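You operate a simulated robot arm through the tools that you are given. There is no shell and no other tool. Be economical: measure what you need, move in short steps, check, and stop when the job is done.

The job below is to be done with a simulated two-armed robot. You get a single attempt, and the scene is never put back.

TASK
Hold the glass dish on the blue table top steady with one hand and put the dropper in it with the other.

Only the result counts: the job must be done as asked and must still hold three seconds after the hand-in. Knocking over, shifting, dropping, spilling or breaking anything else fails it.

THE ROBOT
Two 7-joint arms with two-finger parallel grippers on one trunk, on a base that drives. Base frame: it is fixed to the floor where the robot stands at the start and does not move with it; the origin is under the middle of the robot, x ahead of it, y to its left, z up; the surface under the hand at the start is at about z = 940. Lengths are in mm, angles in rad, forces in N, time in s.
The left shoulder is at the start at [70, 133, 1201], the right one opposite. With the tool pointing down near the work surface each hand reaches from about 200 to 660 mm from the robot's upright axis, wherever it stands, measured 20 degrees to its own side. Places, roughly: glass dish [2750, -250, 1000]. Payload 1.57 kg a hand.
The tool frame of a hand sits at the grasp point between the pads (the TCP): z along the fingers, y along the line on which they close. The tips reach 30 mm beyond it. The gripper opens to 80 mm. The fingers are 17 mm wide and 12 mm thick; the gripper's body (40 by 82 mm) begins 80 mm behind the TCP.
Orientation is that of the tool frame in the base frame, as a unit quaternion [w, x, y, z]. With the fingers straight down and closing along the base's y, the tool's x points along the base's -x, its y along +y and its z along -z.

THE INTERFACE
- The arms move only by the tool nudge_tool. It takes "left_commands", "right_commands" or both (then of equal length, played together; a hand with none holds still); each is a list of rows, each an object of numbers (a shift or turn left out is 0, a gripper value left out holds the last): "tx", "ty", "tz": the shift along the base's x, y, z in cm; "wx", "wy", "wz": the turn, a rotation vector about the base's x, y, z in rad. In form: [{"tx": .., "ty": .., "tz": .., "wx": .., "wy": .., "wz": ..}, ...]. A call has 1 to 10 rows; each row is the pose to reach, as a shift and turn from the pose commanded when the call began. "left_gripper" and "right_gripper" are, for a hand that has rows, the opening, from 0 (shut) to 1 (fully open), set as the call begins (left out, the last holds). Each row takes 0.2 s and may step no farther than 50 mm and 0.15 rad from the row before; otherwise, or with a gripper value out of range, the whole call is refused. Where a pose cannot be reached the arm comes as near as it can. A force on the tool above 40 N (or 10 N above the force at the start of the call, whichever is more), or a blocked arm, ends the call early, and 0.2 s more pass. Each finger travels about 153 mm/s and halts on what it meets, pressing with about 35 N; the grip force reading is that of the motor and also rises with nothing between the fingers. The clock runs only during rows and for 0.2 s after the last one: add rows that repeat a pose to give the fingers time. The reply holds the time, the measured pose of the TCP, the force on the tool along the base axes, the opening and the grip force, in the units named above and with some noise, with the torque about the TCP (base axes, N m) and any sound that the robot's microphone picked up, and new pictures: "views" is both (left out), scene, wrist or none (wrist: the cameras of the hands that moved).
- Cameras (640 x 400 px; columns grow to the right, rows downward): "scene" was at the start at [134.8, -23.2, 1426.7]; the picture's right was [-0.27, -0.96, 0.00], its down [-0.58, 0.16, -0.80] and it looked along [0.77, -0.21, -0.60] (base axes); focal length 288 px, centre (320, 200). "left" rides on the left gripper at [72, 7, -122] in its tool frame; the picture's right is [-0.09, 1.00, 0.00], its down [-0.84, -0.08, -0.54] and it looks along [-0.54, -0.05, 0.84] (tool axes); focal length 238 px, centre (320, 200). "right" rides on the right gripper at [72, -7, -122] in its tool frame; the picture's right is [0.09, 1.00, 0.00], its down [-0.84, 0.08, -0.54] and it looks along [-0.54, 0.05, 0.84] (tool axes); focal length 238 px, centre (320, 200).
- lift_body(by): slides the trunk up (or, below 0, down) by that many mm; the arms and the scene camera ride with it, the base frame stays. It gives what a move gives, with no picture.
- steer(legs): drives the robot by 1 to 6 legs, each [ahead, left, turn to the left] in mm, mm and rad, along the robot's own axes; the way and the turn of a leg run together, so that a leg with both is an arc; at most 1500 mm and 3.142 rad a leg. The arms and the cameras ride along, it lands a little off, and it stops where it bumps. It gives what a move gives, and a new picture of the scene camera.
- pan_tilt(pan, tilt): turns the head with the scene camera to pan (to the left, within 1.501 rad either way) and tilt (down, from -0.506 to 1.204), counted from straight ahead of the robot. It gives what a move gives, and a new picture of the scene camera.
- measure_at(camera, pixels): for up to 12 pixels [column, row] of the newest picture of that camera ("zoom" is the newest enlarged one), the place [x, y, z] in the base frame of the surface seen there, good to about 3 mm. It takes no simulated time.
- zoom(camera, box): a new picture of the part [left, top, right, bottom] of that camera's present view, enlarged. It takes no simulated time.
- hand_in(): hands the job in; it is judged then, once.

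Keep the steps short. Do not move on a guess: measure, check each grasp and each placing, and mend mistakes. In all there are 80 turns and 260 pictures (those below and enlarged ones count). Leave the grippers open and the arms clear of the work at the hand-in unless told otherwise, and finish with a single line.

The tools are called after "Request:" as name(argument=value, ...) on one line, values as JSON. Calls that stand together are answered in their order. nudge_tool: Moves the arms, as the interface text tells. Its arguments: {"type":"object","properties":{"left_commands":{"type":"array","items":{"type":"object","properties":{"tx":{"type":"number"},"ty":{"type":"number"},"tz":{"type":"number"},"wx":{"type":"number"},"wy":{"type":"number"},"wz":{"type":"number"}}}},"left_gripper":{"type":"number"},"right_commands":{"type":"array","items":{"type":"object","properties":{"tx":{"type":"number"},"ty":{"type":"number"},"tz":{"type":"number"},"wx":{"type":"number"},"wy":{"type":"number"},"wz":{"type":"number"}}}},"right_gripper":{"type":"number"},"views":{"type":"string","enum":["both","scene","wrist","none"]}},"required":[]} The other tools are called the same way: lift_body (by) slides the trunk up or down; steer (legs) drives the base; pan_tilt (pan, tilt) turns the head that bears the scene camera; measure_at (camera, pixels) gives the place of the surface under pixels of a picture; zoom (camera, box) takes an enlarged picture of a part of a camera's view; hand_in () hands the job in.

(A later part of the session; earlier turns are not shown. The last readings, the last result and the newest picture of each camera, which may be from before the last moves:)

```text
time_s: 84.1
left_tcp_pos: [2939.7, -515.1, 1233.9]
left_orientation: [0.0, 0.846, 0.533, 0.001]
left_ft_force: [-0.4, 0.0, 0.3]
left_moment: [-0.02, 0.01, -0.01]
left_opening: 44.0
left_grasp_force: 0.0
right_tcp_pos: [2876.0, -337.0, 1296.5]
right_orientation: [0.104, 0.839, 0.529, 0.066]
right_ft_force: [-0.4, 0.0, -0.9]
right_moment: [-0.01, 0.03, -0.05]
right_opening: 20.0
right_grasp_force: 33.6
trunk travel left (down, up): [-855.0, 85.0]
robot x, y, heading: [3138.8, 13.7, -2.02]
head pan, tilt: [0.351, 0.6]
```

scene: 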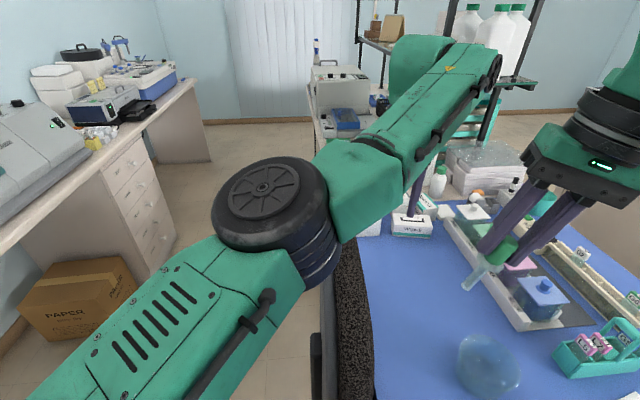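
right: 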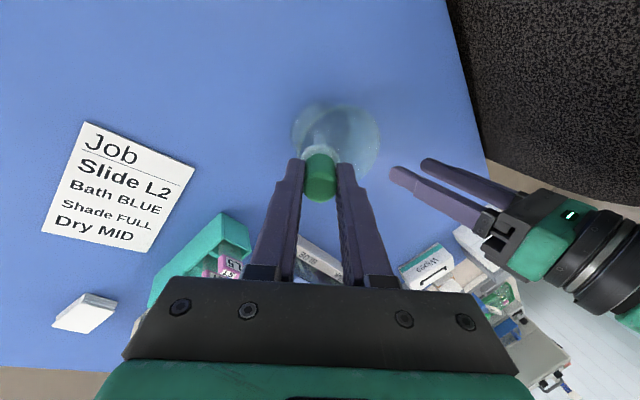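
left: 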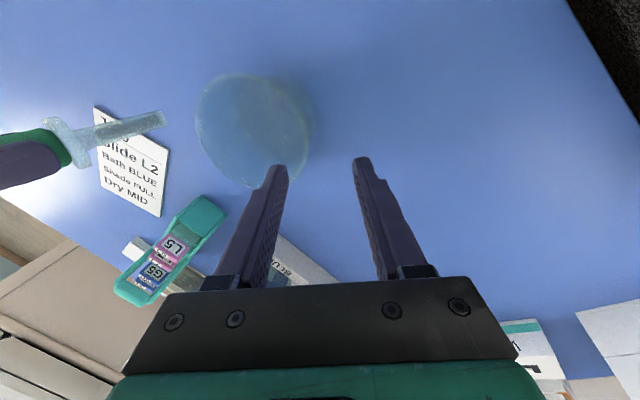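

So the left arm is nearly straight, at its reach limit at that height, and the right arm has trouble reaching across the midline. With the new heading the dish is on the right hand's side, so I'll first test the right hand's reach to the pre-position (2709,−344,1060).

Request:
nudge_tool(right_commands=[{"tx": -2, "tz": -2.9}, {"tx": -4.2, "tz": -5.9}, {"tx": -6.3, "ty": -0.2, "tz": -8.8}, {"tx": -8.4, "ty": -0.4, "tz": -11.8}, {"tx": -10.5, "ty": -0.5, "tz": -14.8}, {"tx": -12.6, "ty": -0.6, "tz": -17.7}, {"tx": -14.7, "ty": -0.7, "tz": -20.7}, {"tx": -16.7, "ty": -0.7, "tz": -23.6}, {"tx": -16.7, "ty": -0.7, "tz": -23.6}], views="wrist")

Request:
pan_tilt(pan=-0.3, tilt=0.75)

```text
time_s: 86.1
left_tcp_pos: [2939.6, -514.0, 1233.9]
left_orientation: [-0.001, 0.846, 0.532, 0.0]
left_ft_force: [-0.1, 0.4, 0.1]
left_moment: [-0.01, -0.04, 0.0]
left_opening: 44.1
left_grasp_force: 0.0
right_tcp_pos: [2710.5, -342.0, 1061.7]
right_orientation: [0.105, 0.84, 0.528, 0.065]
right_ft_force: [0.5, -1.1, 0.5]
right_moment: [0.0, -0.01, 0.02]
right_opening: 19.8
right_grasp_force: 33.4
trunk travel left (down, up): [-855.0, 85.0]
robot x, y, heading: [3136.9, 13.2, -2.016]
head pan, tilt: [0.351, 0.6]
```

right: 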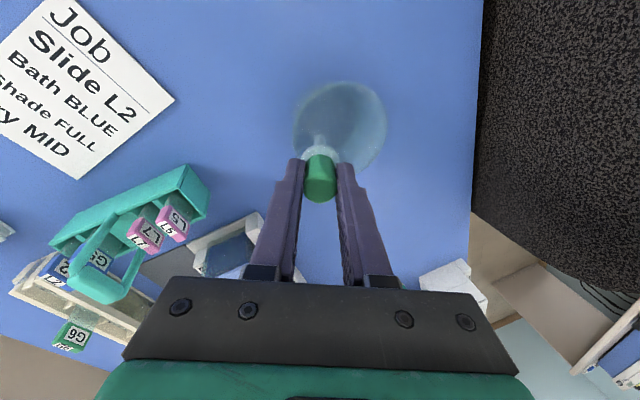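

```text
time_s: 87.1
left_tcp_pos: [2939.4, -514.2, 1233.8]
left_orientation: [-0.001, 0.846, 0.532, 0.001]
left_ft_force: [-0.8, -0.6, -0.5]
left_moment: [-0.03, 0.0, 0.01]
left_opening: 43.8
left_grasp_force: 0.0
right_tcp_pos: [2711.1, -342.9, 1062.3]
right_orientation: [0.104, 0.84, 0.528, 0.066]
right_ft_force: [0.2, 0.4, -0.1]
right_moment: [0.01, -0.02, 0.0]
right_opening: 19.8
right_grasp_force: 33.1
trunk travel left (down, up): [-855.0, 85.0]
robot x, y, heading: [3136.0, 12.7, -2.015]
head pan, tilt: [-0.3, 0.75]
```

scene: 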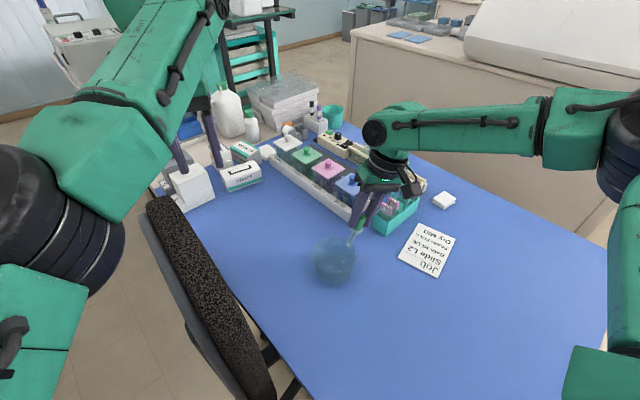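

The right hand reached the pre-position exactly. Now I'll bring the left hand diagonally down to the dish's left side, adding back the 0.25 rad outward lean, aiming for (2822,−398,1005).

Request:
nudge_tool(left_commands=[{"tx": -1.0, "ty": 1.0, "tz": -3.5}, {"tx": -2.2, "ty": 2.2, "tz": -7}, {"tx": -3.6, "ty": 3.6, "tz": -10.5, "wx": 0.027, "wy": 0.056}, {"tx": -5.4, "ty": 5.4, "tz": -13.5, "wx": 0.054, "wy": 0.113}, {"tx": -7.2, "ty": 7.2, "tz": -16, "wx": 0.081, "wy": 0.17}, {"tx": -9, "ty": 9, "tz": -18, "wx": 0.108, "wy": 0.2255}, {"tx": -9, "ty": 9, "tz": -19, "wx": 0.108, "wy": 0.2255}, {"tx": -9, "ty": 9, "tz": -19, "wx": 0.108, "wy": 0.2255}], views="both")

```text
time_s: 88.9
left_tcp_pos: [2882.4, -511.6, 1021.8]
left_orientation: [-0.106, 0.839, 0.529, -0.065]
left_ft_force: [0.0, 0.0, -0.1]
left_moment: [-0.01, 0.0, -0.01]
left_opening: 44.2
left_grasp_force: 0.0
left hand out of reach, approached as far as the arm can: row 1, 2, 3, 4, 5, 6, 7, 8
right_tcp_pos: [2711.3, -341.9, 1061.6]
right_orientation: [0.105, 0.84, 0.529, 0.066]
right_ft_force: [-0.2, 0.1, 0.0]
right_moment: [0.01, -0.02, 0.04]
right_opening: 19.6
right_grasp_force: 33.0
trunk travel left (down, up): [-855.0, 85.0]
robot x, y, heading: [3137.7, 11.9, -2.017]
head pan, tilt: [-0.3, 0.75]
```

scene: 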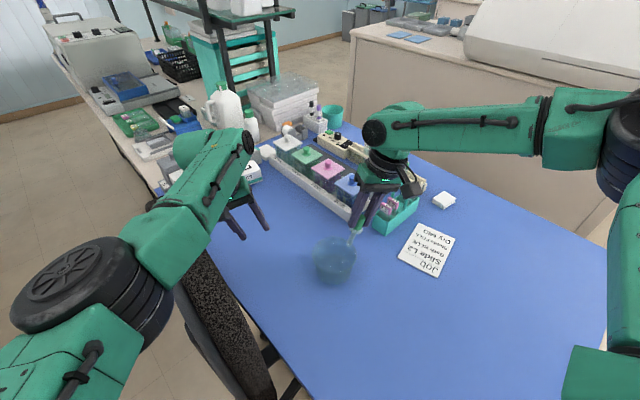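
left: 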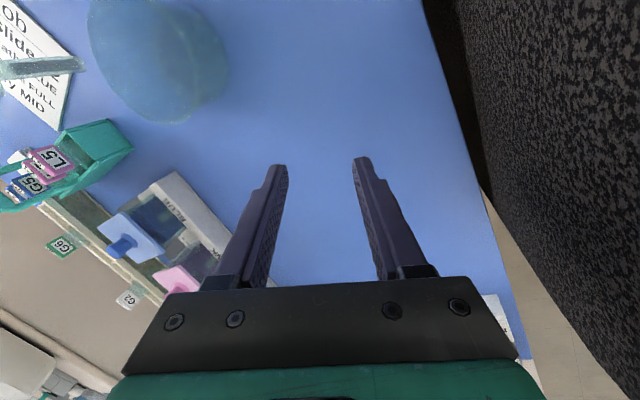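

The left arm is locked fully straight. The target near the dish lies well inside its reach, so I'll command it laterally toward the dish at this height with repeated rows, to let the elbow bend.

Request:
nudge_tool(left_commands=[{"tx": -1, "ty": 2.5}, {"tx": -2, "ty": 5}, {"tx": -3, "ty": 7.5}, {"tx": -3, "ty": 7.5}, {"tx": -3, "ty": 7.5}, {"tx": -3, "ty": 7.5}], views="scene")

```text
time_s: 90.3
left_tcp_pos: [2882.9, -513.1, 1022.5]
left_orientation: [-0.107, 0.839, 0.529, -0.065]
left_ft_force: [0.0, -0.6, -0.6]
left_moment: [0.01, 0.01, 0.04]
left_opening: 43.9
left_grasp_force: 0.2
left hand out of reach, approached as far as the arm can: row 1, 2, 3, 4, 5, 6
right_tcp_pos: [2711.6, -342.8, 1061.9]
right_orientation: [0.104, 0.84, 0.529, 0.065]
right_ft_force: [0.1, -0.4, 1.3]
right_moment: [0.02, 0.0, 0.05]
right_opening: 19.8
right_grasp_force: 33.4
trunk travel left (down, up): [-855.0, 85.0]
robot x, y, heading: [3138.3, 11.8, -2.01]
head pan, tilt: [-0.3, 0.75]
```

scene: 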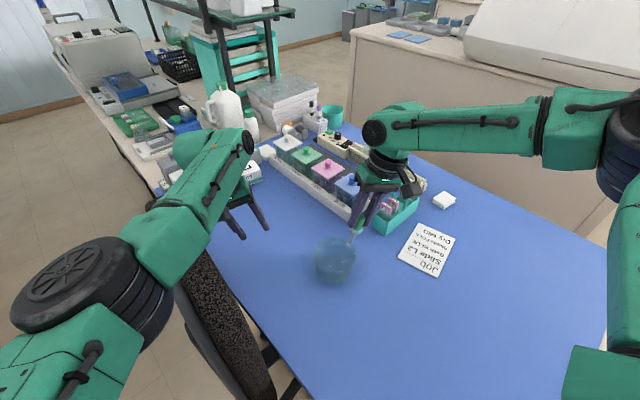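

Still locked. Lowering helped bend the elbow earlier, so I'll combine a lateral move toward the dish with lowering 45 mm. Tips stay at about 948 or higher and 75+ mm from the dish centre, over bare table.

Request:
nudge_tool(left_commands=[{"tz": -1.5}, {"tz": -3}, {"tz": -4.5}, {"tz": -4.5, "tx": -1, "ty": 2.5}, {"tz": -4.5, "tx": -2, "ty": 5}, {"tz": -4.5, "tx": -3, "ty": 7.5}, {"tz": -4.5, "tx": -3, "ty": 7.5}, {"tz": -4.5, "tx": -3, "ty": 7.5}], views="scene")

```text
time_s: 92.1
left_tcp_pos: [2885.3, -508.2, 984.9]
left_orientation: [-0.106, 0.84, 0.528, -0.065]
left_ft_force: [0.9, 0.1, 0.0]
left_moment: [0.01, -0.02, 0.0]
left_opening: 44.0
left_grasp_force: 0.1
left hand out of reach, approached as far as the arm can: row 2, 3, 4, 5, 6, 7, 8
right_tcp_pos: [2710.3, -342.3, 1060.1]
right_orientation: [0.104, 0.84, 0.529, 0.066]
right_ft_force: [-0.1, -0.3, -0.2]
right_moment: [-0.01, 0.0, -0.01]
right_opening: 19.8
right_grasp_force: 33.7
trunk travel left (down, up): [-855.0, 85.0]
robot x, y, heading: [3136.9, 14.6, -2.018]
head pan, tilt: [-0.3, 0.75]
```

scene: 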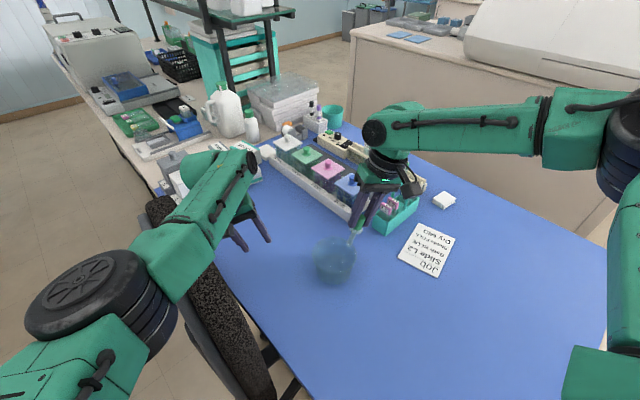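

The left arm is pinned against its straight-elbow limit, which only creeps back with a large inward target. I'll raise it clear of the chair, then command it well inward (toward its shoulder) to unlock the elbow.

Request:
nudge_tool(left_commands=[{"tz": 4.5}, {"tz": 9}, {"tz": 13.5}, {"tz": 17, "tx": 2, "ty": 2.7}, {"tz": 19, "tx": 4.5, "ty": 6}, {"tz": 19, "tx": 7, "ty": 9.6}, {"tz": 19, "tx": 9.5, "ty": 13}, {"tz": 19, "tx": 12, "ty": 16.5}, {"tz": 19, "tx": 14.5, "ty": 20}, {"tz": 19, "tx": 14.5, "ty": 20}], views="scene")

```text
time_s: 94.3
left_tcp_pos: [2887.3, -494.3, 1226.5]
left_orientation: [-0.106, 0.839, 0.529, -0.065]
left_ft_force: [0.3, 0.2, 0.2]
left_moment: [0.0, -0.04, -0.01]
left_opening: 44.0
left_grasp_force: 0.0
left hand out of reach, approached as far as the arm can: row 1, 2, 3, 4, 5, 6, 7, 8, 9, 10
right_tcp_pos: [2710.9, -342.8, 1060.6]
right_orientation: [0.105, 0.84, 0.529, 0.066]
right_ft_force: [0.4, 0.0, 0.6]
right_moment: [0.02, 0.02, -0.01]
right_opening: 19.8
right_grasp_force: 33.8
trunk travel left (down, up): [-855.0, 85.0]
robot x, y, heading: [3136.5, 14.6, -2.014]
head pan, tilt: [-0.3, 0.75]
```

scene: 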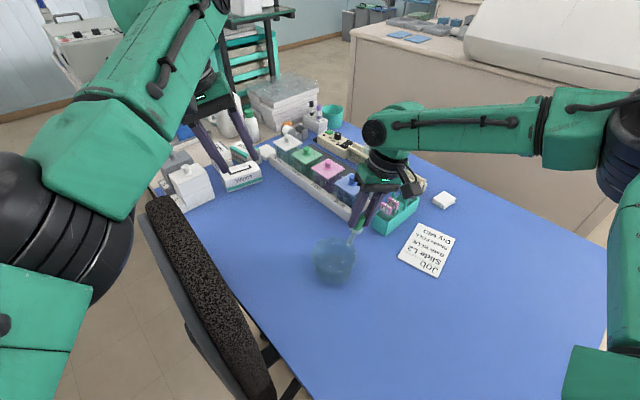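

It slid along its reach sphere, so the elbow is pinned straight. Pitching the tool should force the elbow to bend, so I'll pitch it one way then the other with an inward target, high above everything (tips ≥1190).

Request:
nudge_tool(left_commands=[{"wx": 0.134, "wy": -0.064}, {"wx": 0.268, "wy": -0.128}, {"wx": 0.268, "wy": -0.128, "tx": 2.3, "ty": 3.1}, {"wx": 0.268, "wy": -0.128, "tx": 4.6, "ty": 6.2}, {"wx": 0.134, "wy": -0.064, "tx": 4.6, "ty": 6.2}, {"tx": 4.6, "ty": 6.2}, {"wx": -0.134, "wy": 0.064, "tx": 4.6, "ty": 6.2}, {"wx": -0.268, "wy": 0.128, "tx": 4.6, "ty": 6.2}, {"wx": -0.134, "wy": 0.064, "tx": 4.6, "ty": 6.2}, {"tx": 4.6, "ty": 6.2}], views="scene")

```text
time_s: 96.5
left_tcp_pos: [2888.7, -487.4, 1244.0]
left_orientation: [-0.106, 0.84, 0.528, -0.065]
left_ft_force: [-0.8, -0.3, 0.0]
left_moment: [0.03, -0.03, 0.0]
left_opening: 44.0
left_grasp_force: 0.1
left hand out of reach, approached as far as the arm can: row 1, 2, 3, 4, 5, 6, 7, 8, 9, 10
right_tcp_pos: [2711.5, -342.5, 1062.8]
right_orientation: [0.105, 0.84, 0.529, 0.066]
right_ft_force: [-0.8, 0.1, 0.8]
right_moment: [-0.01, 0.03, 0.01]
right_opening: 19.7
right_grasp_force: 33.2
trunk travel left (down, up): [-855.0, 85.0]
robot x, y, heading: [3135.1, 11.8, -2.012]
head pan, tilt: [-0.3, 0.75]
```

scene: 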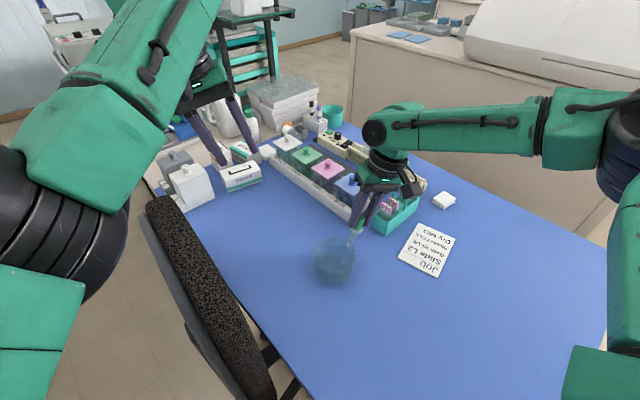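

Still pinned. The earlier escape happened with very small inward steps, so I'll try tiny radial steps toward the shoulder, growing slowly.

Request:
nudge_tool(left_commands=[{"tx": 0.06, "ty": 0.08, "tz": -0.02}, {"tx": 0.12, "ty": 0.15, "tz": -0.04}, {"tx": 0.2, "ty": 0.26, "tz": -0.08}, {"tx": 0.36, "ty": 0.46, "tz": -0.13}, {"tx": 0.6, "ty": 0.77, "tz": -0.21}, {"tx": 0.9, "ty": 1.15, "tz": -0.32}, {"tx": 1.3, "ty": 1.7, "tz": -0.46}, {"tx": 1.8, "ty": 2.3, "tz": -0.63}, {"tx": 2.4, "ty": 3.1, "tz": -0.85}, {"tx": 3.0, "ty": 3.9, "tz": -1.05}], views="none")

```text
time_s: 98.7
left_tcp_pos: [2889.7, -489.2, 1244.8]
left_orientation: [-0.106, 0.84, 0.529, -0.066]
left_ft_force: [-0.5, -0.3, -0.2]
left_moment: [0.03, 0.0, 0.01]
left_opening: 44.0
left_grasp_force: 0.0
left hand out of reach, approached as far as the arm can: row 3, 4, 5, 6, 7, 8, 9, 10
right_tcp_pos: [2712.3, -343.6, 1061.5]
right_orientation: [0.104, 0.84, 0.529, 0.066]
right_ft_force: [-0.4, 0.2, 0.1]
right_moment: [0.02, -0.01, -0.01]
right_opening: 19.8
right_grasp_force: 33.5
trunk travel left (down, up): [-855.0, 85.0]
robot x, y, heading: [3138.6, 13.6, -2.013]
head pan, tilt: [-0.3, 0.75]
```

The left arm is firmly pinned straight but still slides freely along its reach sphere, so I'll use the base to put that sphere through the rim point. I'll raise the right hand 80 mm, then turn 0.165 rad right and back up 14 mm.

Request:
nudge_tool(right_commands=[{"tz": 3}, {"tz": 6}, {"tz": 9}, {"tz": 9}], views="none")

Request:
steer(legs=[[-14, 0, -0.165]])

Request:
nudge_tool(left_commands=[{"tz": -4}, {"tz": -8}, {"tz": -12}, {"tz": -15}, {"tz": -18}, {"tz": -21}, {"tz": -22}], views="both")

```text
time_s: 99.7
left_tcp_pos: [2889.0, -488.2, 1242.5]
left_orientation: [-0.106, 0.84, 0.528, -0.064]
left_ft_force: [-0.1, 0.3, 0.5]
left_moment: [-0.02, -0.05, 0.0]
left_opening: 44.0
left_grasp_force: 0.0
right_tcp_pos: [2708.3, -342.3, 1152.2]
right_orientation: [0.104, 0.84, 0.529, 0.065]
right_ft_force: [-1.1, 0.6, 0.0]
right_moment: [-0.01, 0.01, -0.02]
right_opening: 19.8
right_grasp_force: 33.5
trunk travel left (down, up): [-855.0, 85.0]
robot x, y, heading: [3132.7, 11.4, -2.015]
head pan, tilt: [-0.3, 0.75]
```

```text
time_s: 100.8
left_tcp_pos: [2818.9, -431.8, 1243.9]
left_orientation: [-0.112, 0.88, 0.458, -0.056]
left_ft_force: [-0.3, 0.6, 0.2]
left_moment: [-0.01, -0.01, -0.01]
left_opening: 44.3
left_grasp_force: 0.0
right_tcp_pos: [2663.3, -257.1, 1151.1]
right_orientation: [0.108, 0.88, 0.458, 0.057]
right_ft_force: [0.7, 0.2, -0.6]
right_moment: [0.01, -0.01, 0.01]
right_opening: 20.0
right_grasp_force: 32.9
trunk travel left (down, up): [-855.0, 85.0]
robot x, y, heading: [3141.2, 21.9, -2.177]
head pan, tilt: [-0.3, 0.75]
```

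scene: 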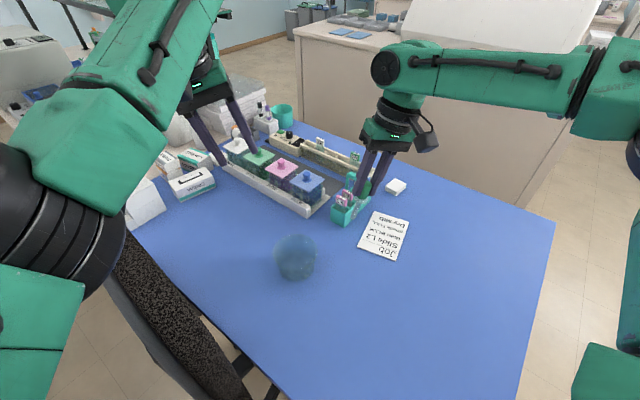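

```text
time_s: 102.4
left_tcp_pos: [2806.4, -451.3, 1026.5]
left_orientation: [-0.111, 0.88, 0.458, -0.055]
left_ft_force: [-1.0, -1.2, -0.4]
left_moment: [-0.03, -0.02, 0.0]
left_opening: 43.9
left_grasp_force: 0.1
left hand out of reach, approached as far as the arm can: row 1, 2, 3, 4, 5, 6, 7
right_tcp_pos: [2664.1, -255.4, 1151.3]
right_orientation: [0.109, 0.88, 0.458, 0.057]
right_ft_force: [0.1, -0.2, 0.1]
right_moment: [0.01, -0.02, 0.0]
right_opening: 20.1
right_grasp_force: 33.2
trunk travel left (down, up): [-855.0, 85.0]
robot x, y, heading: [3145.6, 20.7, -2.182]
head pan, tilt: [-0.3, 0.75]
```

scene: 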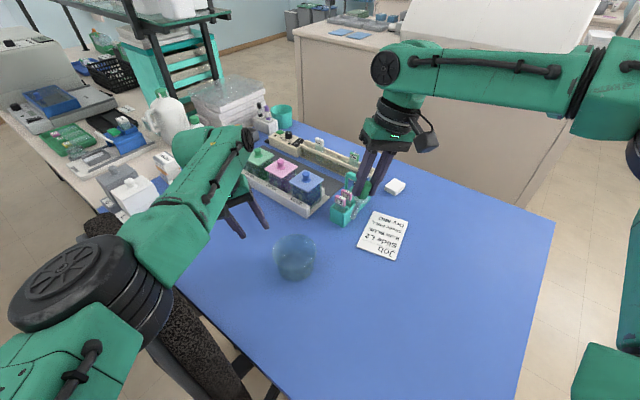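
left: 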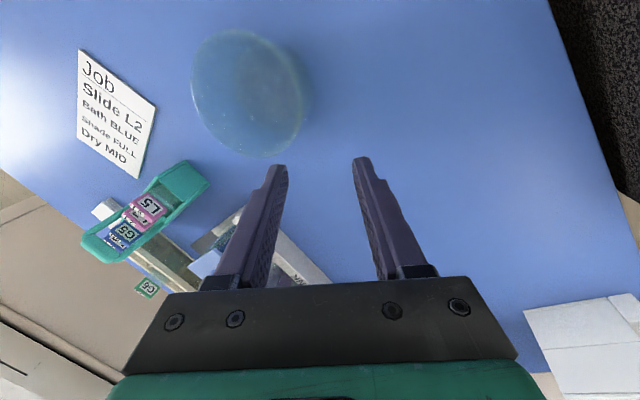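

The left hand is now about 42 mm ahead and 12 mm too far left of the rim point, at z 1026; descending will pull it back about 20 mm. I'll drive back 22 mm, then slide it right and down slightly.

Request:
steer(legs=[[-22, 0, 0]])

Request:
nudge_tool(left_commands=[{"tx": -0.5, "ty": 0.7, "tz": -1}, {"tx": -1.05, "ty": 1.46, "tz": -2}, {"tx": -1.05, "ty": 1.46, "tz": -2}], views="wrist")

```text
time_s: 103.2
left_tcp_pos: [2817.3, -437.0, 1024.6]
left_orientation: [-0.112, 0.88, 0.459, -0.053]
left_ft_force: [0.4, 0.1, -1.3]
left_moment: [0.08, -0.01, 0.03]
left_opening: 44.0
left_grasp_force: 0.0
right_tcp_pos: [2673.1, -239.9, 1148.5]
right_orientation: [0.109, 0.881, 0.457, 0.059]
right_ft_force: [-0.7, 0.0, -0.6]
right_moment: [0.04, -0.03, 0.0]
right_opening: 19.7
right_grasp_force: 33.8
trunk travel left (down, up): [-855.0, 85.0]
robot x, y, heading: [3155.7, 40.1, -2.184]
head pan, tilt: [-0.3, 0.75]
```

scene: 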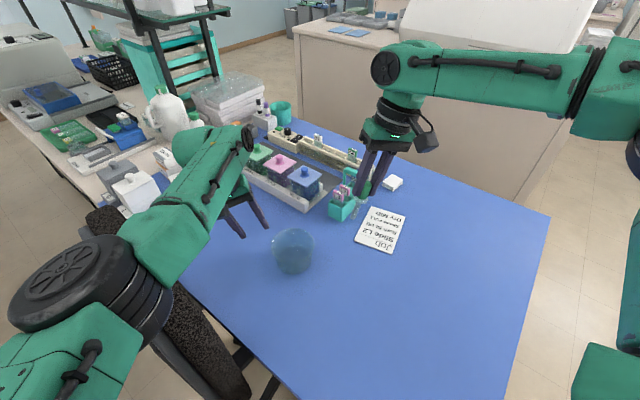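

```text
time_s: 104.0
left_tcp_pos: [2818.9, -434.0, 1010.7]
left_orientation: [-0.111, 0.878, 0.461, -0.058]
left_ft_force: [-1.3, 0.8, 0.9]
left_moment: [-0.04, -0.02, -0.02]
left_opening: 43.9
left_grasp_force: 0.1
left hand out of reach, approached as far as the arm can: row 1, 2
right_tcp_pos: [2677.4, -236.7, 1150.5]
right_orientation: [0.11, 0.88, 0.458, 0.057]
right_ft_force: [0.3, 0.1, 0.4]
right_moment: [0.02, -0.01, 0.01]
right_opening: 19.8
right_grasp_force: 33.3
trunk travel left (down, up): [-855.0, 85.0]
robot x, y, heading: [3161.1, 40.1, -2.185]
head pan, tilt: [-0.3, 0.75]
```

left: 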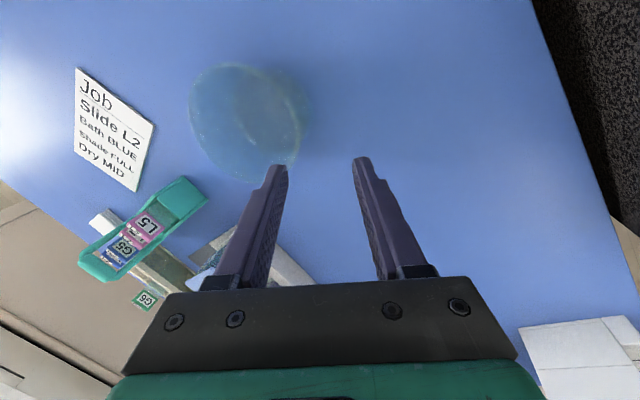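

Row 3 was reached, so the elbow may have unlocked. I'll command the remaining shift (back 15, right 17) at the same height and see whether it is followed.

Request:
nudge_tool(left_commands=[{"tx": -0.25, "ty": 1.1}, {"tx": -0.5, "ty": 2.2}, {"tx": -0.5, "ty": 2.2}, {"tx": -0.5, "ty": 2.2}], views="wrist")

```text
time_s: 105.0
left_tcp_pos: [2822.0, -430.9, 997.2]
left_orientation: [-0.112, 0.88, 0.457, -0.056]
left_ft_force: [-0.4, 0.8, 0.9]
left_moment: [-0.03, -0.02, 0.0]
left_opening: 44.1
left_grasp_force: 0.1
left hand out of reach, approached as far as the arm can: row 1, 2, 3, 4
right_tcp_pos: [2676.2, -236.6, 1150.0]
right_orientation: [0.111, 0.88, 0.458, 0.057]
right_ft_force: [0.7, 0.2, -1.0]
right_moment: [0.01, -0.03, 0.03]
right_opening: 19.6
right_grasp_force: 33.5
trunk travel left (down, up): [-855.0, 85.0]
robot x, y, heading: [3158.2, 39.9, -2.18]
head pan, tilt: [-0.3, 0.75]
```

left: 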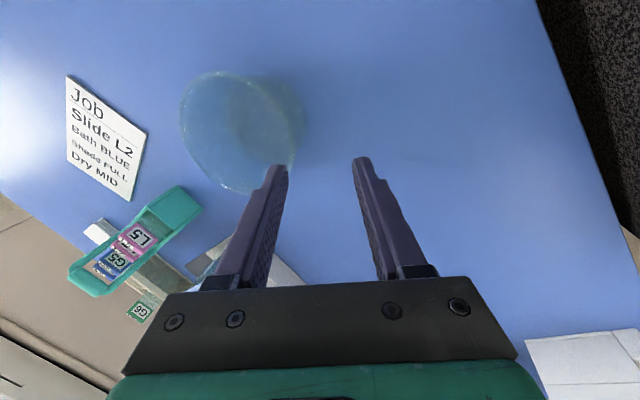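

The left hand's lateral position keeps stopping at about 0 to −8 from the midline, so that's a real limit, while the right stops near −80. The dish should therefore sit about 50 mm right of my midline. I'll turn 0.07 rad right; the tips at 968 are clear of the rim.

Request:
steer(legs=[[0, 0, -0.07]])

Request:
nudge_tool(left_commands=[{"tx": 1.0, "ty": -0.3}, {"tx": 2.2, "ty": 0.2}, {"tx": 2.4, "ty": 0.4}, {"tx": 2.4, "ty": 0.4}], views="wrist")

```text
time_s: 105.8
left_tcp_pos: [2790.9, -407.2, 997.1]
left_orientation: [-0.115, 0.896, 0.427, -0.052]
left_ft_force: [0.1, 0.4, -0.5]
left_moment: [0.03, 0.03, -0.01]
left_opening: 44.2
left_grasp_force: 0.0
right_tcp_pos: [2658.7, -203.6, 1150.9]
right_orientation: [0.111, 0.896, 0.427, 0.052]
right_ft_force: [0.4, 0.0, -0.2]
right_moment: [0.05, 0.0, -0.01]
right_opening: 19.7
right_grasp_force: 33.7
trunk travel left (down, up): [-855.0, 85.0]
robot x, y, heading: [3154.8, 41.8, -2.253]
head pan, tilt: [-0.3, 0.75]
```

scene: 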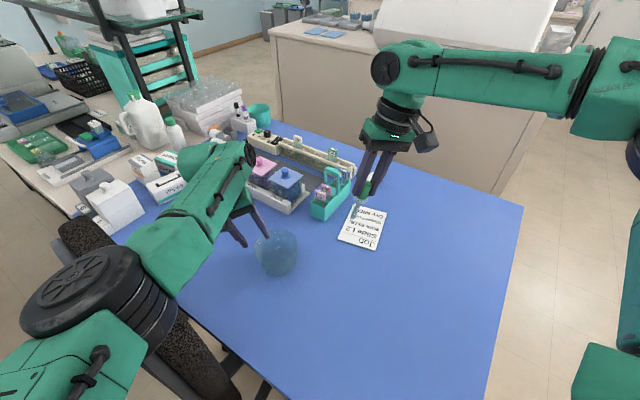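

```text
time_s: 106.8
left_tcp_pos: [2798.0, -417.3, 994.2]
left_orientation: [-0.113, 0.896, 0.427, -0.05]
left_ft_force: [0.0, -0.2, 0.1]
left_moment: [0.01, 0.0, 0.0]
left_opening: 44.1
left_grasp_force: 0.1
left hand out of reach, approached as far as the arm can: row 1, 2, 3, 4
right_tcp_pos: [2657.8, -202.5, 1150.2]
right_orientation: [0.112, 0.896, 0.427, 0.053]
right_ft_force: [-0.7, -0.7, -0.5]
right_moment: [0.0, 0.0, 0.0]
right_opening: 19.8
right_grasp_force: 33.4
trunk travel left (down, up): [-855.0, 85.0]
robot x, y, heading: [3159.6, 42.2, -2.248]
head pan, tilt: [-0.3, 0.75]
```

left: 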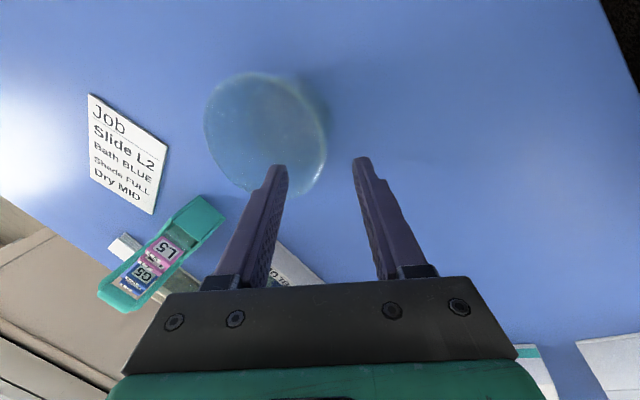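

The rim's left edge now lies centred between the open fingers, with the TCP about 57 mm left and 15 mm ahead of the dish centre; descending brings it back. I'll lower it gently to z≈954.

Request:
nudge_tool(left_commands=[{"tz": -1.2, "tx": 0.1, "ty": 0.35}, {"tz": -2.4, "tx": 0.25, "ty": 0.7}, {"tz": -3.4, "tx": 0.4, "ty": 1.1}, {"tz": -4, "tx": 0.5, "ty": 1.4}, {"tz": -4, "tx": 0.5, "ty": 1.4}], left_gripper=0.6, views="both")

```text
time_s: 108.0
left_tcp_pos: [2799.7, -403.6, 953.9]
left_orientation: [-0.112, 0.896, 0.427, -0.049]
left_ft_force: [0.1, 0.3, 0.9]
left_moment: [0.02, -0.01, -0.01]
left_opening: 48.0
left_grasp_force: 0.1
left hand out of reach, approached as far as the arm can: row 4, 5
right_tcp_pos: [2657.0, -202.3, 1151.6]
right_orientation: [0.112, 0.896, 0.427, 0.053]
right_ft_force: [-0.8, -0.6, -0.3]
right_moment: [-0.02, 0.01, -0.02]
right_opening: 19.7
right_grasp_force: 33.5
trunk travel left (down, up): [-855.0, 85.0]
robot x, y, heading: [3156.9, 40.9, -2.25]
head pan, tilt: [-0.3, 0.75]
```

scene: 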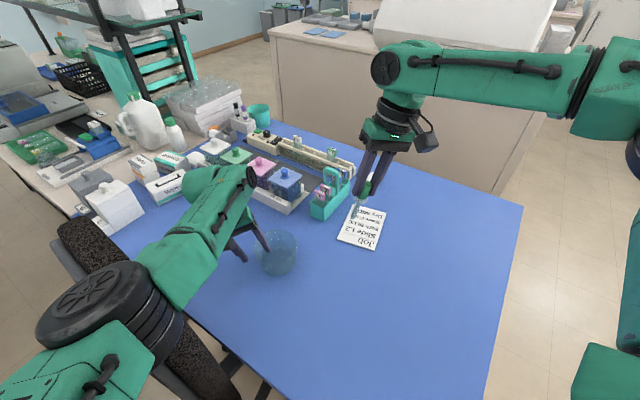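
left: 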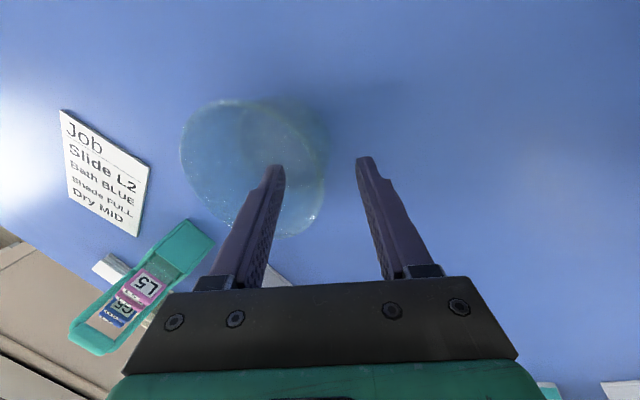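

The left TCP is at (2800,−404,954), with the rim wall (column ~324) midway between the fingers. I'll close on it, holding the commanded pose.

Request:
nudge_tool(left_commands=[{}, {}, {}, {}], left_gripper=0.0, views="wrist")

```text
time_s: 109.0
left_tcp_pos: [2799.4, -405.4, 953.7]
left_orientation: [-0.113, 0.896, 0.427, -0.05]
left_ft_force: [-0.6, 0.6, 0.7]
left_moment: [-0.04, -0.06, -0.01]
left_opening: 5.8
left_grasp_force: 25.7
right_tcp_pos: [2658.1, -202.2, 1150.5]
right_orientation: [0.112, 0.896, 0.427, 0.052]
right_ft_force: [0.6, -0.3, -0.6]
right_moment: [-0.01, -0.01, -0.01]
right_opening: 19.7
right_grasp_force: 33.6
trunk travel left (down, up): [-855.0, 85.0]
robot x, y, heading: [3157.9, 42.7, -2.255]
head pan, tilt: [-0.3, 0.75]
```

left: 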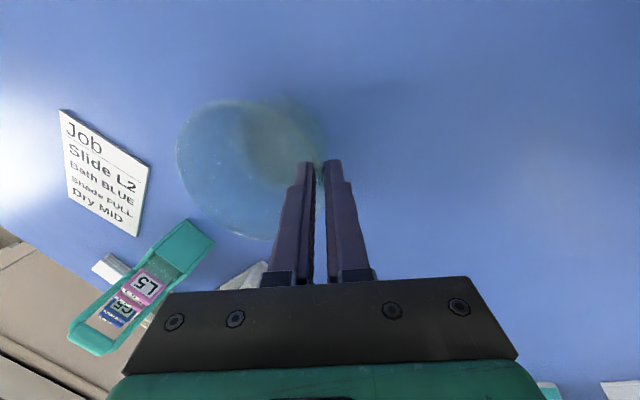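

The rim is gripped again (5.8 mm, 26 N), and its centre is about (2760,−371). Now the right hand: I'll move it to 85 mm right of the dish at z≈1090 with 0.4 rad lean, dropper tip near 1004.

Request:
nudge_tool(right_commands=[{"tx": 0.9, "ty": -2.1, "wx": -0.03, "wy": -0.04}, {"tx": 1.8, "ty": -4.2, "tz": -0.5, "wx": -0.06, "wy": -0.08}, {"tx": 2.7, "ty": -6.3, "tz": -1.5, "wx": -0.094, "wy": -0.117}, {"tx": 3.5, "ty": -8.4, "tz": -3, "wx": -0.094, "wy": -0.117}, {"tx": 4.3, "ty": -10.4, "tz": -6, "wx": -0.094, "wy": -0.117}, {"tx": 4.3, "ty": -10.4, "tz": -6, "wx": -0.094, "wy": -0.117}], views="both")

```text
time_s: 110.4
left_tcp_pos: [2799.5, -403.7, 954.0]
left_orientation: [-0.113, 0.896, 0.427, -0.05]
left_ft_force: [0.3, 0.3, -1.2]
left_moment: [-0.07, -0.03, 0.01]
left_opening: 5.5
left_grasp_force: 25.4
right_tcp_pos: [2703.8, -299.1, 1093.7]
right_orientation: [0.179, 0.885, 0.421, 0.085]
right_ft_force: [-0.3, 0.5, -0.9]
right_moment: [-0.01, -0.01, 0.0]
right_opening: 19.8
right_grasp_force: 33.7
right hand out of reach, approached as far as the arm can: row 5, 6
trunk travel left (down, up): [-855.0, 85.0]
robot x, y, heading: [3158.6, 38.6, -2.251]
head pan, tilt: [-0.3, 0.75]
```

scene: 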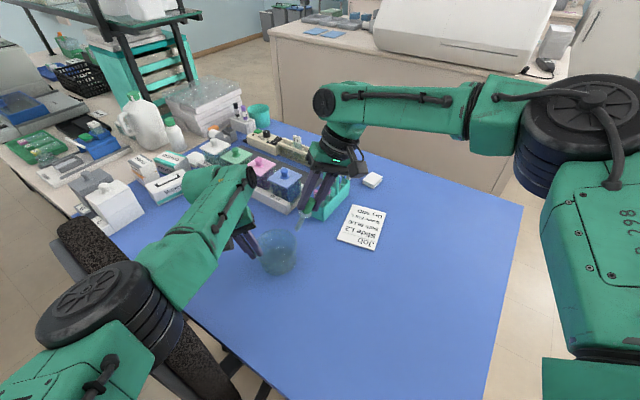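
right: 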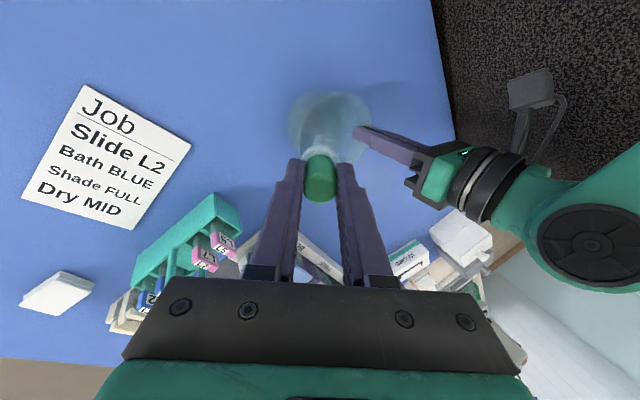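

The right hand stalls at about 549 mm ahead. Leaning it back toward the robot (tip pointing forward) moves its wrist well inside reach, so I'll change to about 0.45 back and 0.25 right lean. At the same time I'll move above the dish to TCP (2768,−328,1078), with the tip near 997.

Request:
nudge_tool(right_commands=[{"tx": 0.4, "ty": 0.3, "wx": -0.06, "wy": 0.095}, {"tx": 0.9, "ty": 0.3, "wx": -0.125, "wy": 0.195}, {"tx": 2, "ty": -0.4, "wx": -0.19, "wy": 0.3}, {"tx": 3.5, "ty": -1.2, "tz": -0.5, "wx": -0.256, "wy": 0.4}, {"tx": 5, "ty": -2.1, "tz": -1, "wx": -0.256, "wy": 0.4}, {"tx": 6.4, "ty": -2.9, "tz": -1.6, "wx": -0.256, "wy": 0.4}, {"tx": 6.4, "ty": -2.9, "tz": -1.6, "wx": -0.256, "wy": 0.4}], views="both")

```text
time_s: 112.0
left_tcp_pos: [2799.3, -404.6, 954.0]
left_orientation: [-0.112, 0.896, 0.426, -0.05]
left_ft_force: [0.1, 0.5, -1.1]
left_moment: [-0.07, -0.04, 0.0]
left_opening: 5.7
left_grasp_force: 25.8
right_tcp_pos: [2767.4, -329.7, 1077.8]
right_orientation: [0.202, 0.855, 0.455, -0.146]
right_ft_force: [-0.9, -0.2, -0.1]
right_moment: [-0.03, 0.01, 0.03]
right_opening: 19.6
right_grasp_force: 33.7
trunk travel left (down, up): [-855.0, 85.0]
robot x, y, heading: [3160.0, 39.1, -2.248]
head pan, tilt: [-0.3, 0.75]
```

scene: 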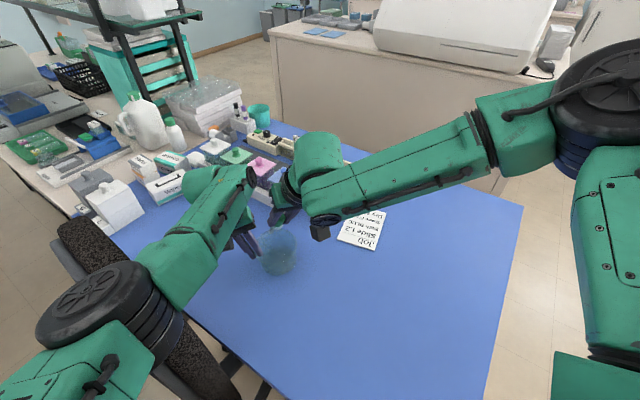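
right: 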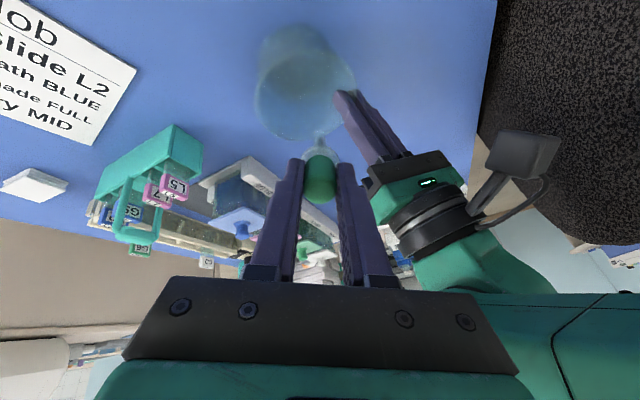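

Reached cleanly. The dropper tip is now over the dish centre at about (2761,−374,996), and computed gaps to the left hand are about 30 mm. I'll lower it straight down 96 mm.

Request:
nudge_tool(right_commands=[{"tz": -2}, {"tz": -4}, {"tz": -6}, {"tz": -7.5}, {"tz": -8.7}, {"tz": -9.6}, {"tz": -9.6}], views="both")

```text
time_s: 113.6
left_tcp_pos: [2798.2, -404.3, 954.8]
left_orientation: [-0.114, 0.896, 0.427, -0.05]
left_ft_force: [1.1, 0.1, -1.6]
left_moment: [-0.04, -0.02, 0.01]
left_opening: 5.8
left_grasp_force: 25.8
right_tcp_pos: [2762.6, -312.8, 994.3]
right_orientation: [0.203, 0.854, 0.456, -0.146]
right_ft_force: [-0.4, 0.1, 0.3]
right_moment: [0.02, 0.02, 0.01]
right_opening: 19.8
right_grasp_force: 33.4
right hand out of reach, approached as far as the arm can: row 4, 5, 6, 7
trunk travel left (down, up): [-855.0, 85.0]
robot x, y, heading: [3158.1, 41.4, -2.251]
head pan, tilt: [-0.3, 0.75]
```

scene: 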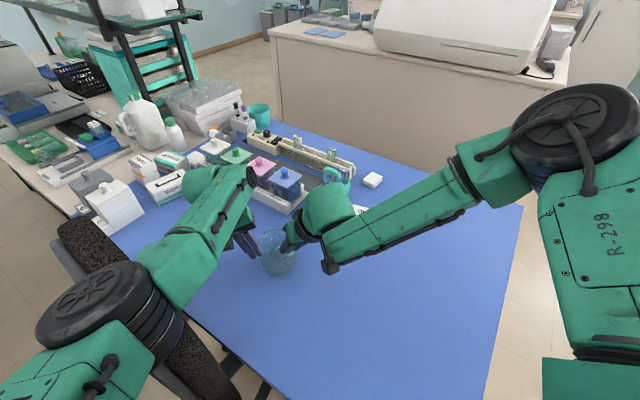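
right: 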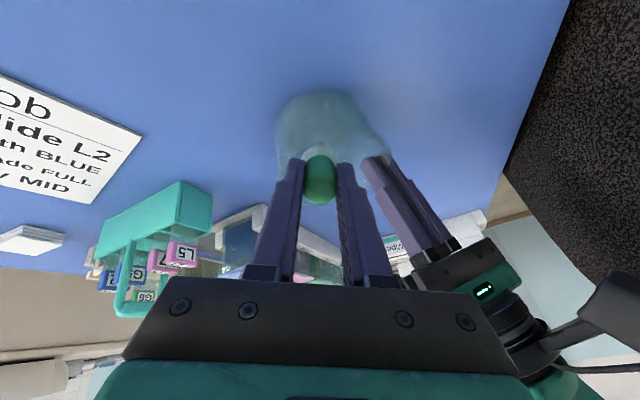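

It stalled slightly back at z 994: tip inside the dish near (−9,−11) from centre, z≈913, but the flange would catch the rim if I released now. I'll lean back a further 0.22 rad and shift forward and left, so the tip and flange clear the rim.

Request:
nudge_tool(right_commands=[{"wx": -0.085, "wy": 0.07, "tx": 0.2, "ty": -0.3}, {"wx": -0.17, "wy": 0.138, "tx": 0.4, "ty": -0.6}, {"wx": -0.17, "wy": 0.138, "tx": 0.7, "ty": -1.0, "tz": -0.5}, {"wx": -0.17, "wy": 0.138, "tx": 1.05, "ty": -1.5, "tz": -1.2}, {"wx": -0.17, "wy": 0.138, "tx": 1.05, "ty": -1.5, "tz": -1.7}, {"wx": -0.17, "wy": 0.138, "tx": 1.05, "ty": -1.5, "tz": -1.7}], views="both")

```text
time_s: 115.0
left_tcp_pos: [2799.5, -404.6, 954.2]
left_orientation: [-0.113, 0.896, 0.427, -0.05]
left_ft_force: [-0.1, -0.4, -1.4]
left_moment: [-0.06, -0.07, 0.03]
left_opening: 5.9
left_grasp_force: 25.6
right_tcp_pos: [2766.7, -314.9, 997.4]
right_orientation: [0.243, 0.822, 0.455, -0.242]
right_ft_force: [0.9, 0.5, -0.5]
right_moment: [-0.05, 0.0, 0.01]
right_opening: 20.0
right_grasp_force: 33.0
right hand out of reach, approached as far as the arm can: row 2, 3, 4, 5, 6
trunk travel left (down, up): [-855.0, 85.0]
robot x, y, heading: [3160.0, 44.1, -2.255]
head pan, tilt: [-0.3, 0.75]
```

scene: 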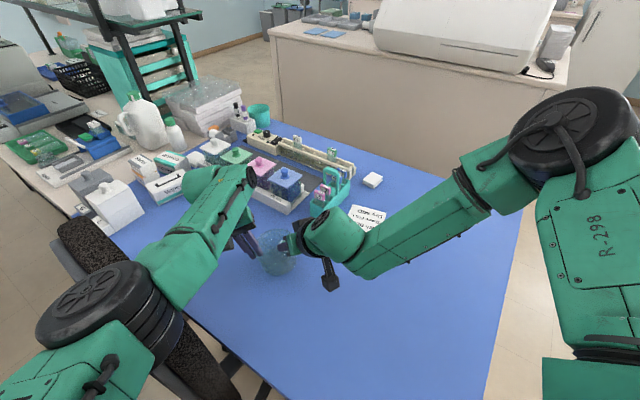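
right: 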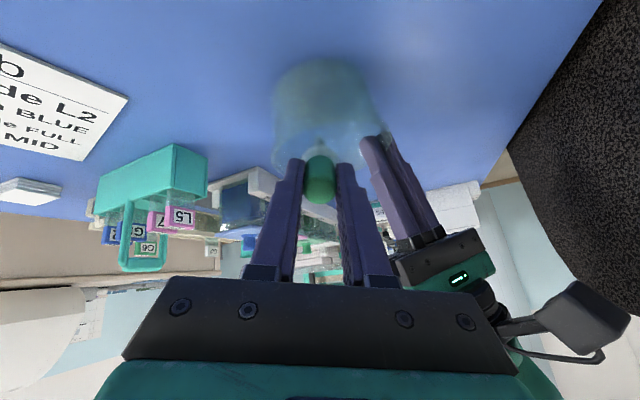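

Now the tip is at about (+7,−7) from centre, z≈926, and the flange is within the rim circle. The dropper points forward and down at about 50°. I'll open the right fingers only a hair beyond the cap width so it slides down along the finger axis into the dish.

Request:
nudge_tool(right_commands=[{}, {}, {}], right_gripper=0.27, views="both")

Request:
zoom(camera="right", box=[240, 40, 440, 220])

```text
time_s: 115.8
left_tcp_pos: [2799.4, -404.2, 953.9]
left_orientation: [-0.113, 0.896, 0.426, -0.05]
left_ft_force: [0.1, 0.7, -2.1]
left_moment: [-0.04, -0.04, -0.02]
left_opening: 5.8
left_grasp_force: 25.9
right_tcp_pos: [2765.6, -314.8, 997.9]
right_orientation: [0.243, 0.821, 0.456, -0.242]
right_ft_force: [-0.7, -0.2, 0.1]
right_moment: [0.0, -0.01, 0.01]
right_opening: 21.7
right_grasp_force: 0.0
trunk travel left (down, up): [-855.0, 85.0]
robot x, y, heading: [3157.2, 42.5, -2.253]
head pan, tilt: [-0.3, 0.75]
```

scene: 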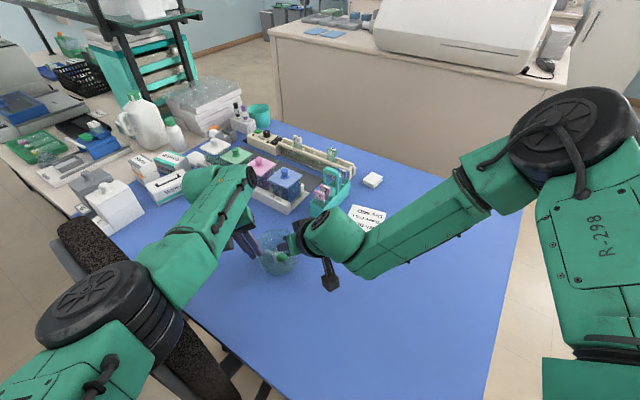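
right: 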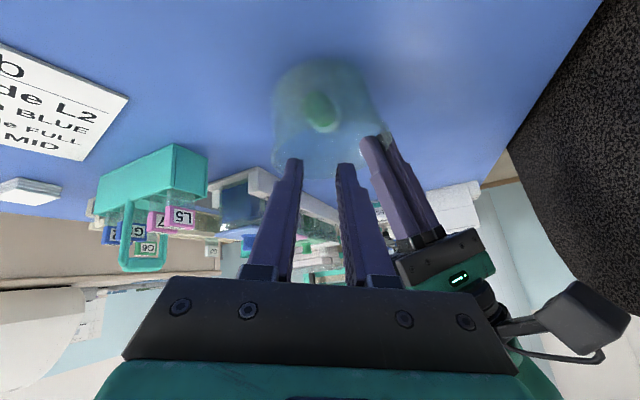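

```text
2.22 times, centred on (340, 130) of right
```

zoom: 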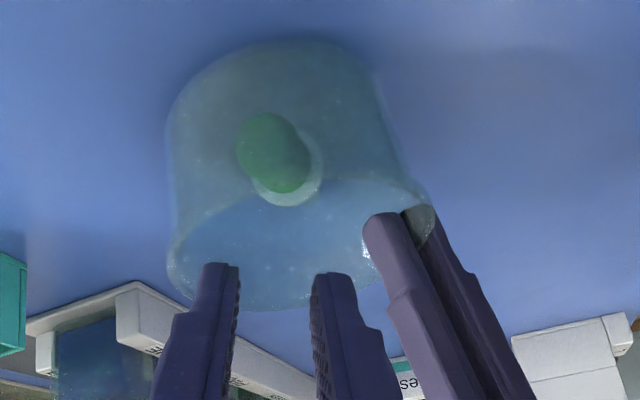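

The dropper slid in and lies inside the dish, green cap within the walls. The left hand still holds the dish. I'll withdraw the empty right hand back along its finger axis.

Request:
nudge_tool(right_commands=[{"tx": 0.35, "ty": 1.25, "tz": 1.55}, {"tx": 0.9, "ty": 3.1, "tz": 3.8}, {"tx": 1.4, "ty": 5.6, "tz": 6.9}, {"tx": 1.4, "ty": 8.5, "tz": 10}, {"tx": 1, "ty": 12, "tz": 13}, {"tx": 0, "ty": 15.5, "tz": 15}, {"tx": 0, "ty": 15.5, "tz": 15}], views="scene")

Request:
nudge_tool(left_commands=[{}, {}, {}], left_gripper=0.5, views="wrist")

```text
time_s: 117.4
left_tcp_pos: [2798.7, -404.9, 954.2]
left_orientation: [-0.113, 0.896, 0.427, -0.05]
left_ft_force: [-0.8, 0.3, 3.5]
left_moment: [0.05, -0.02, -0.03]
left_opening: 5.8
left_grasp_force: 26.2
right_tcp_pos: [2764.5, -157.5, 1145.1]
right_orientation: [0.244, 0.822, 0.455, -0.24]
right_ft_force: [-0.3, -0.1, 0.2]
right_moment: [0.01, 0.0, -0.02]
right_opening: 21.8
right_grasp_force: 0.1
right hand out of reach, approached as far as the arm can: row 5, 6
trunk travel left (down, up): [-855.0, 85.0]
robot x, y, heading: [3154.1, 41.0, -2.251]
head pan, tilt: [-0.3, 0.75]
```

scene: 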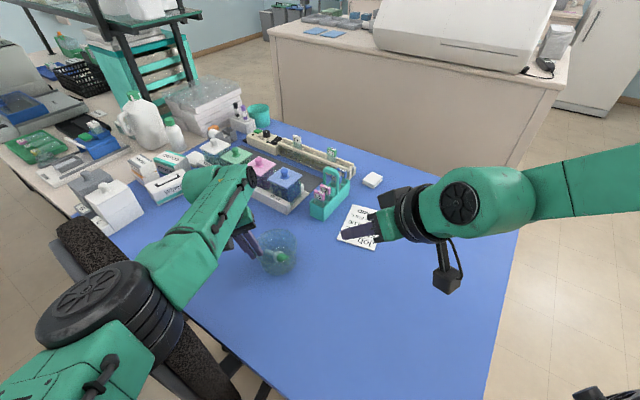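

```text
time_s: 118.2
left_tcp_pos: [2799.1, -404.6, 953.7]
left_orientation: [-0.114, 0.896, 0.427, -0.051]
left_ft_force: [1.5, 0.6, -0.2]
left_moment: [0.01, -0.01, 0.01]
left_opening: 40.2
left_grasp_force: 0.0
right_tcp_pos: [2766.6, -158.9, 1146.9]
right_orientation: [0.246, 0.82, 0.456, -0.242]
right_ft_force: [-0.6, 0.8, -0.1]
right_moment: [0.01, -0.01, 0.02]
right_opening: 21.6
right_grasp_force: 0.0
trunk travel left (down, up): [-855.0, 85.0]
robot x, y, heading: [3157.9, 38.6, -2.247]
head pan, tilt: [-0.3, 0.75]
```

left: 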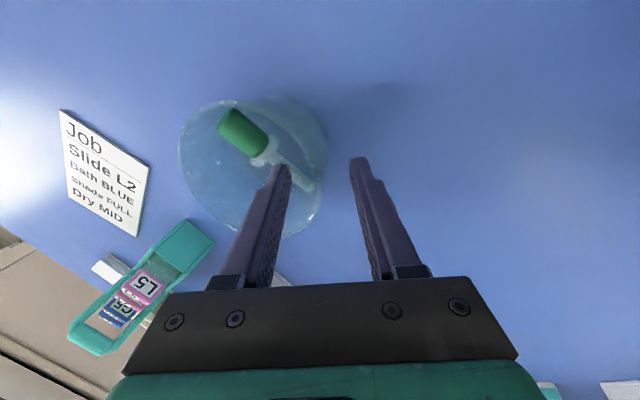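

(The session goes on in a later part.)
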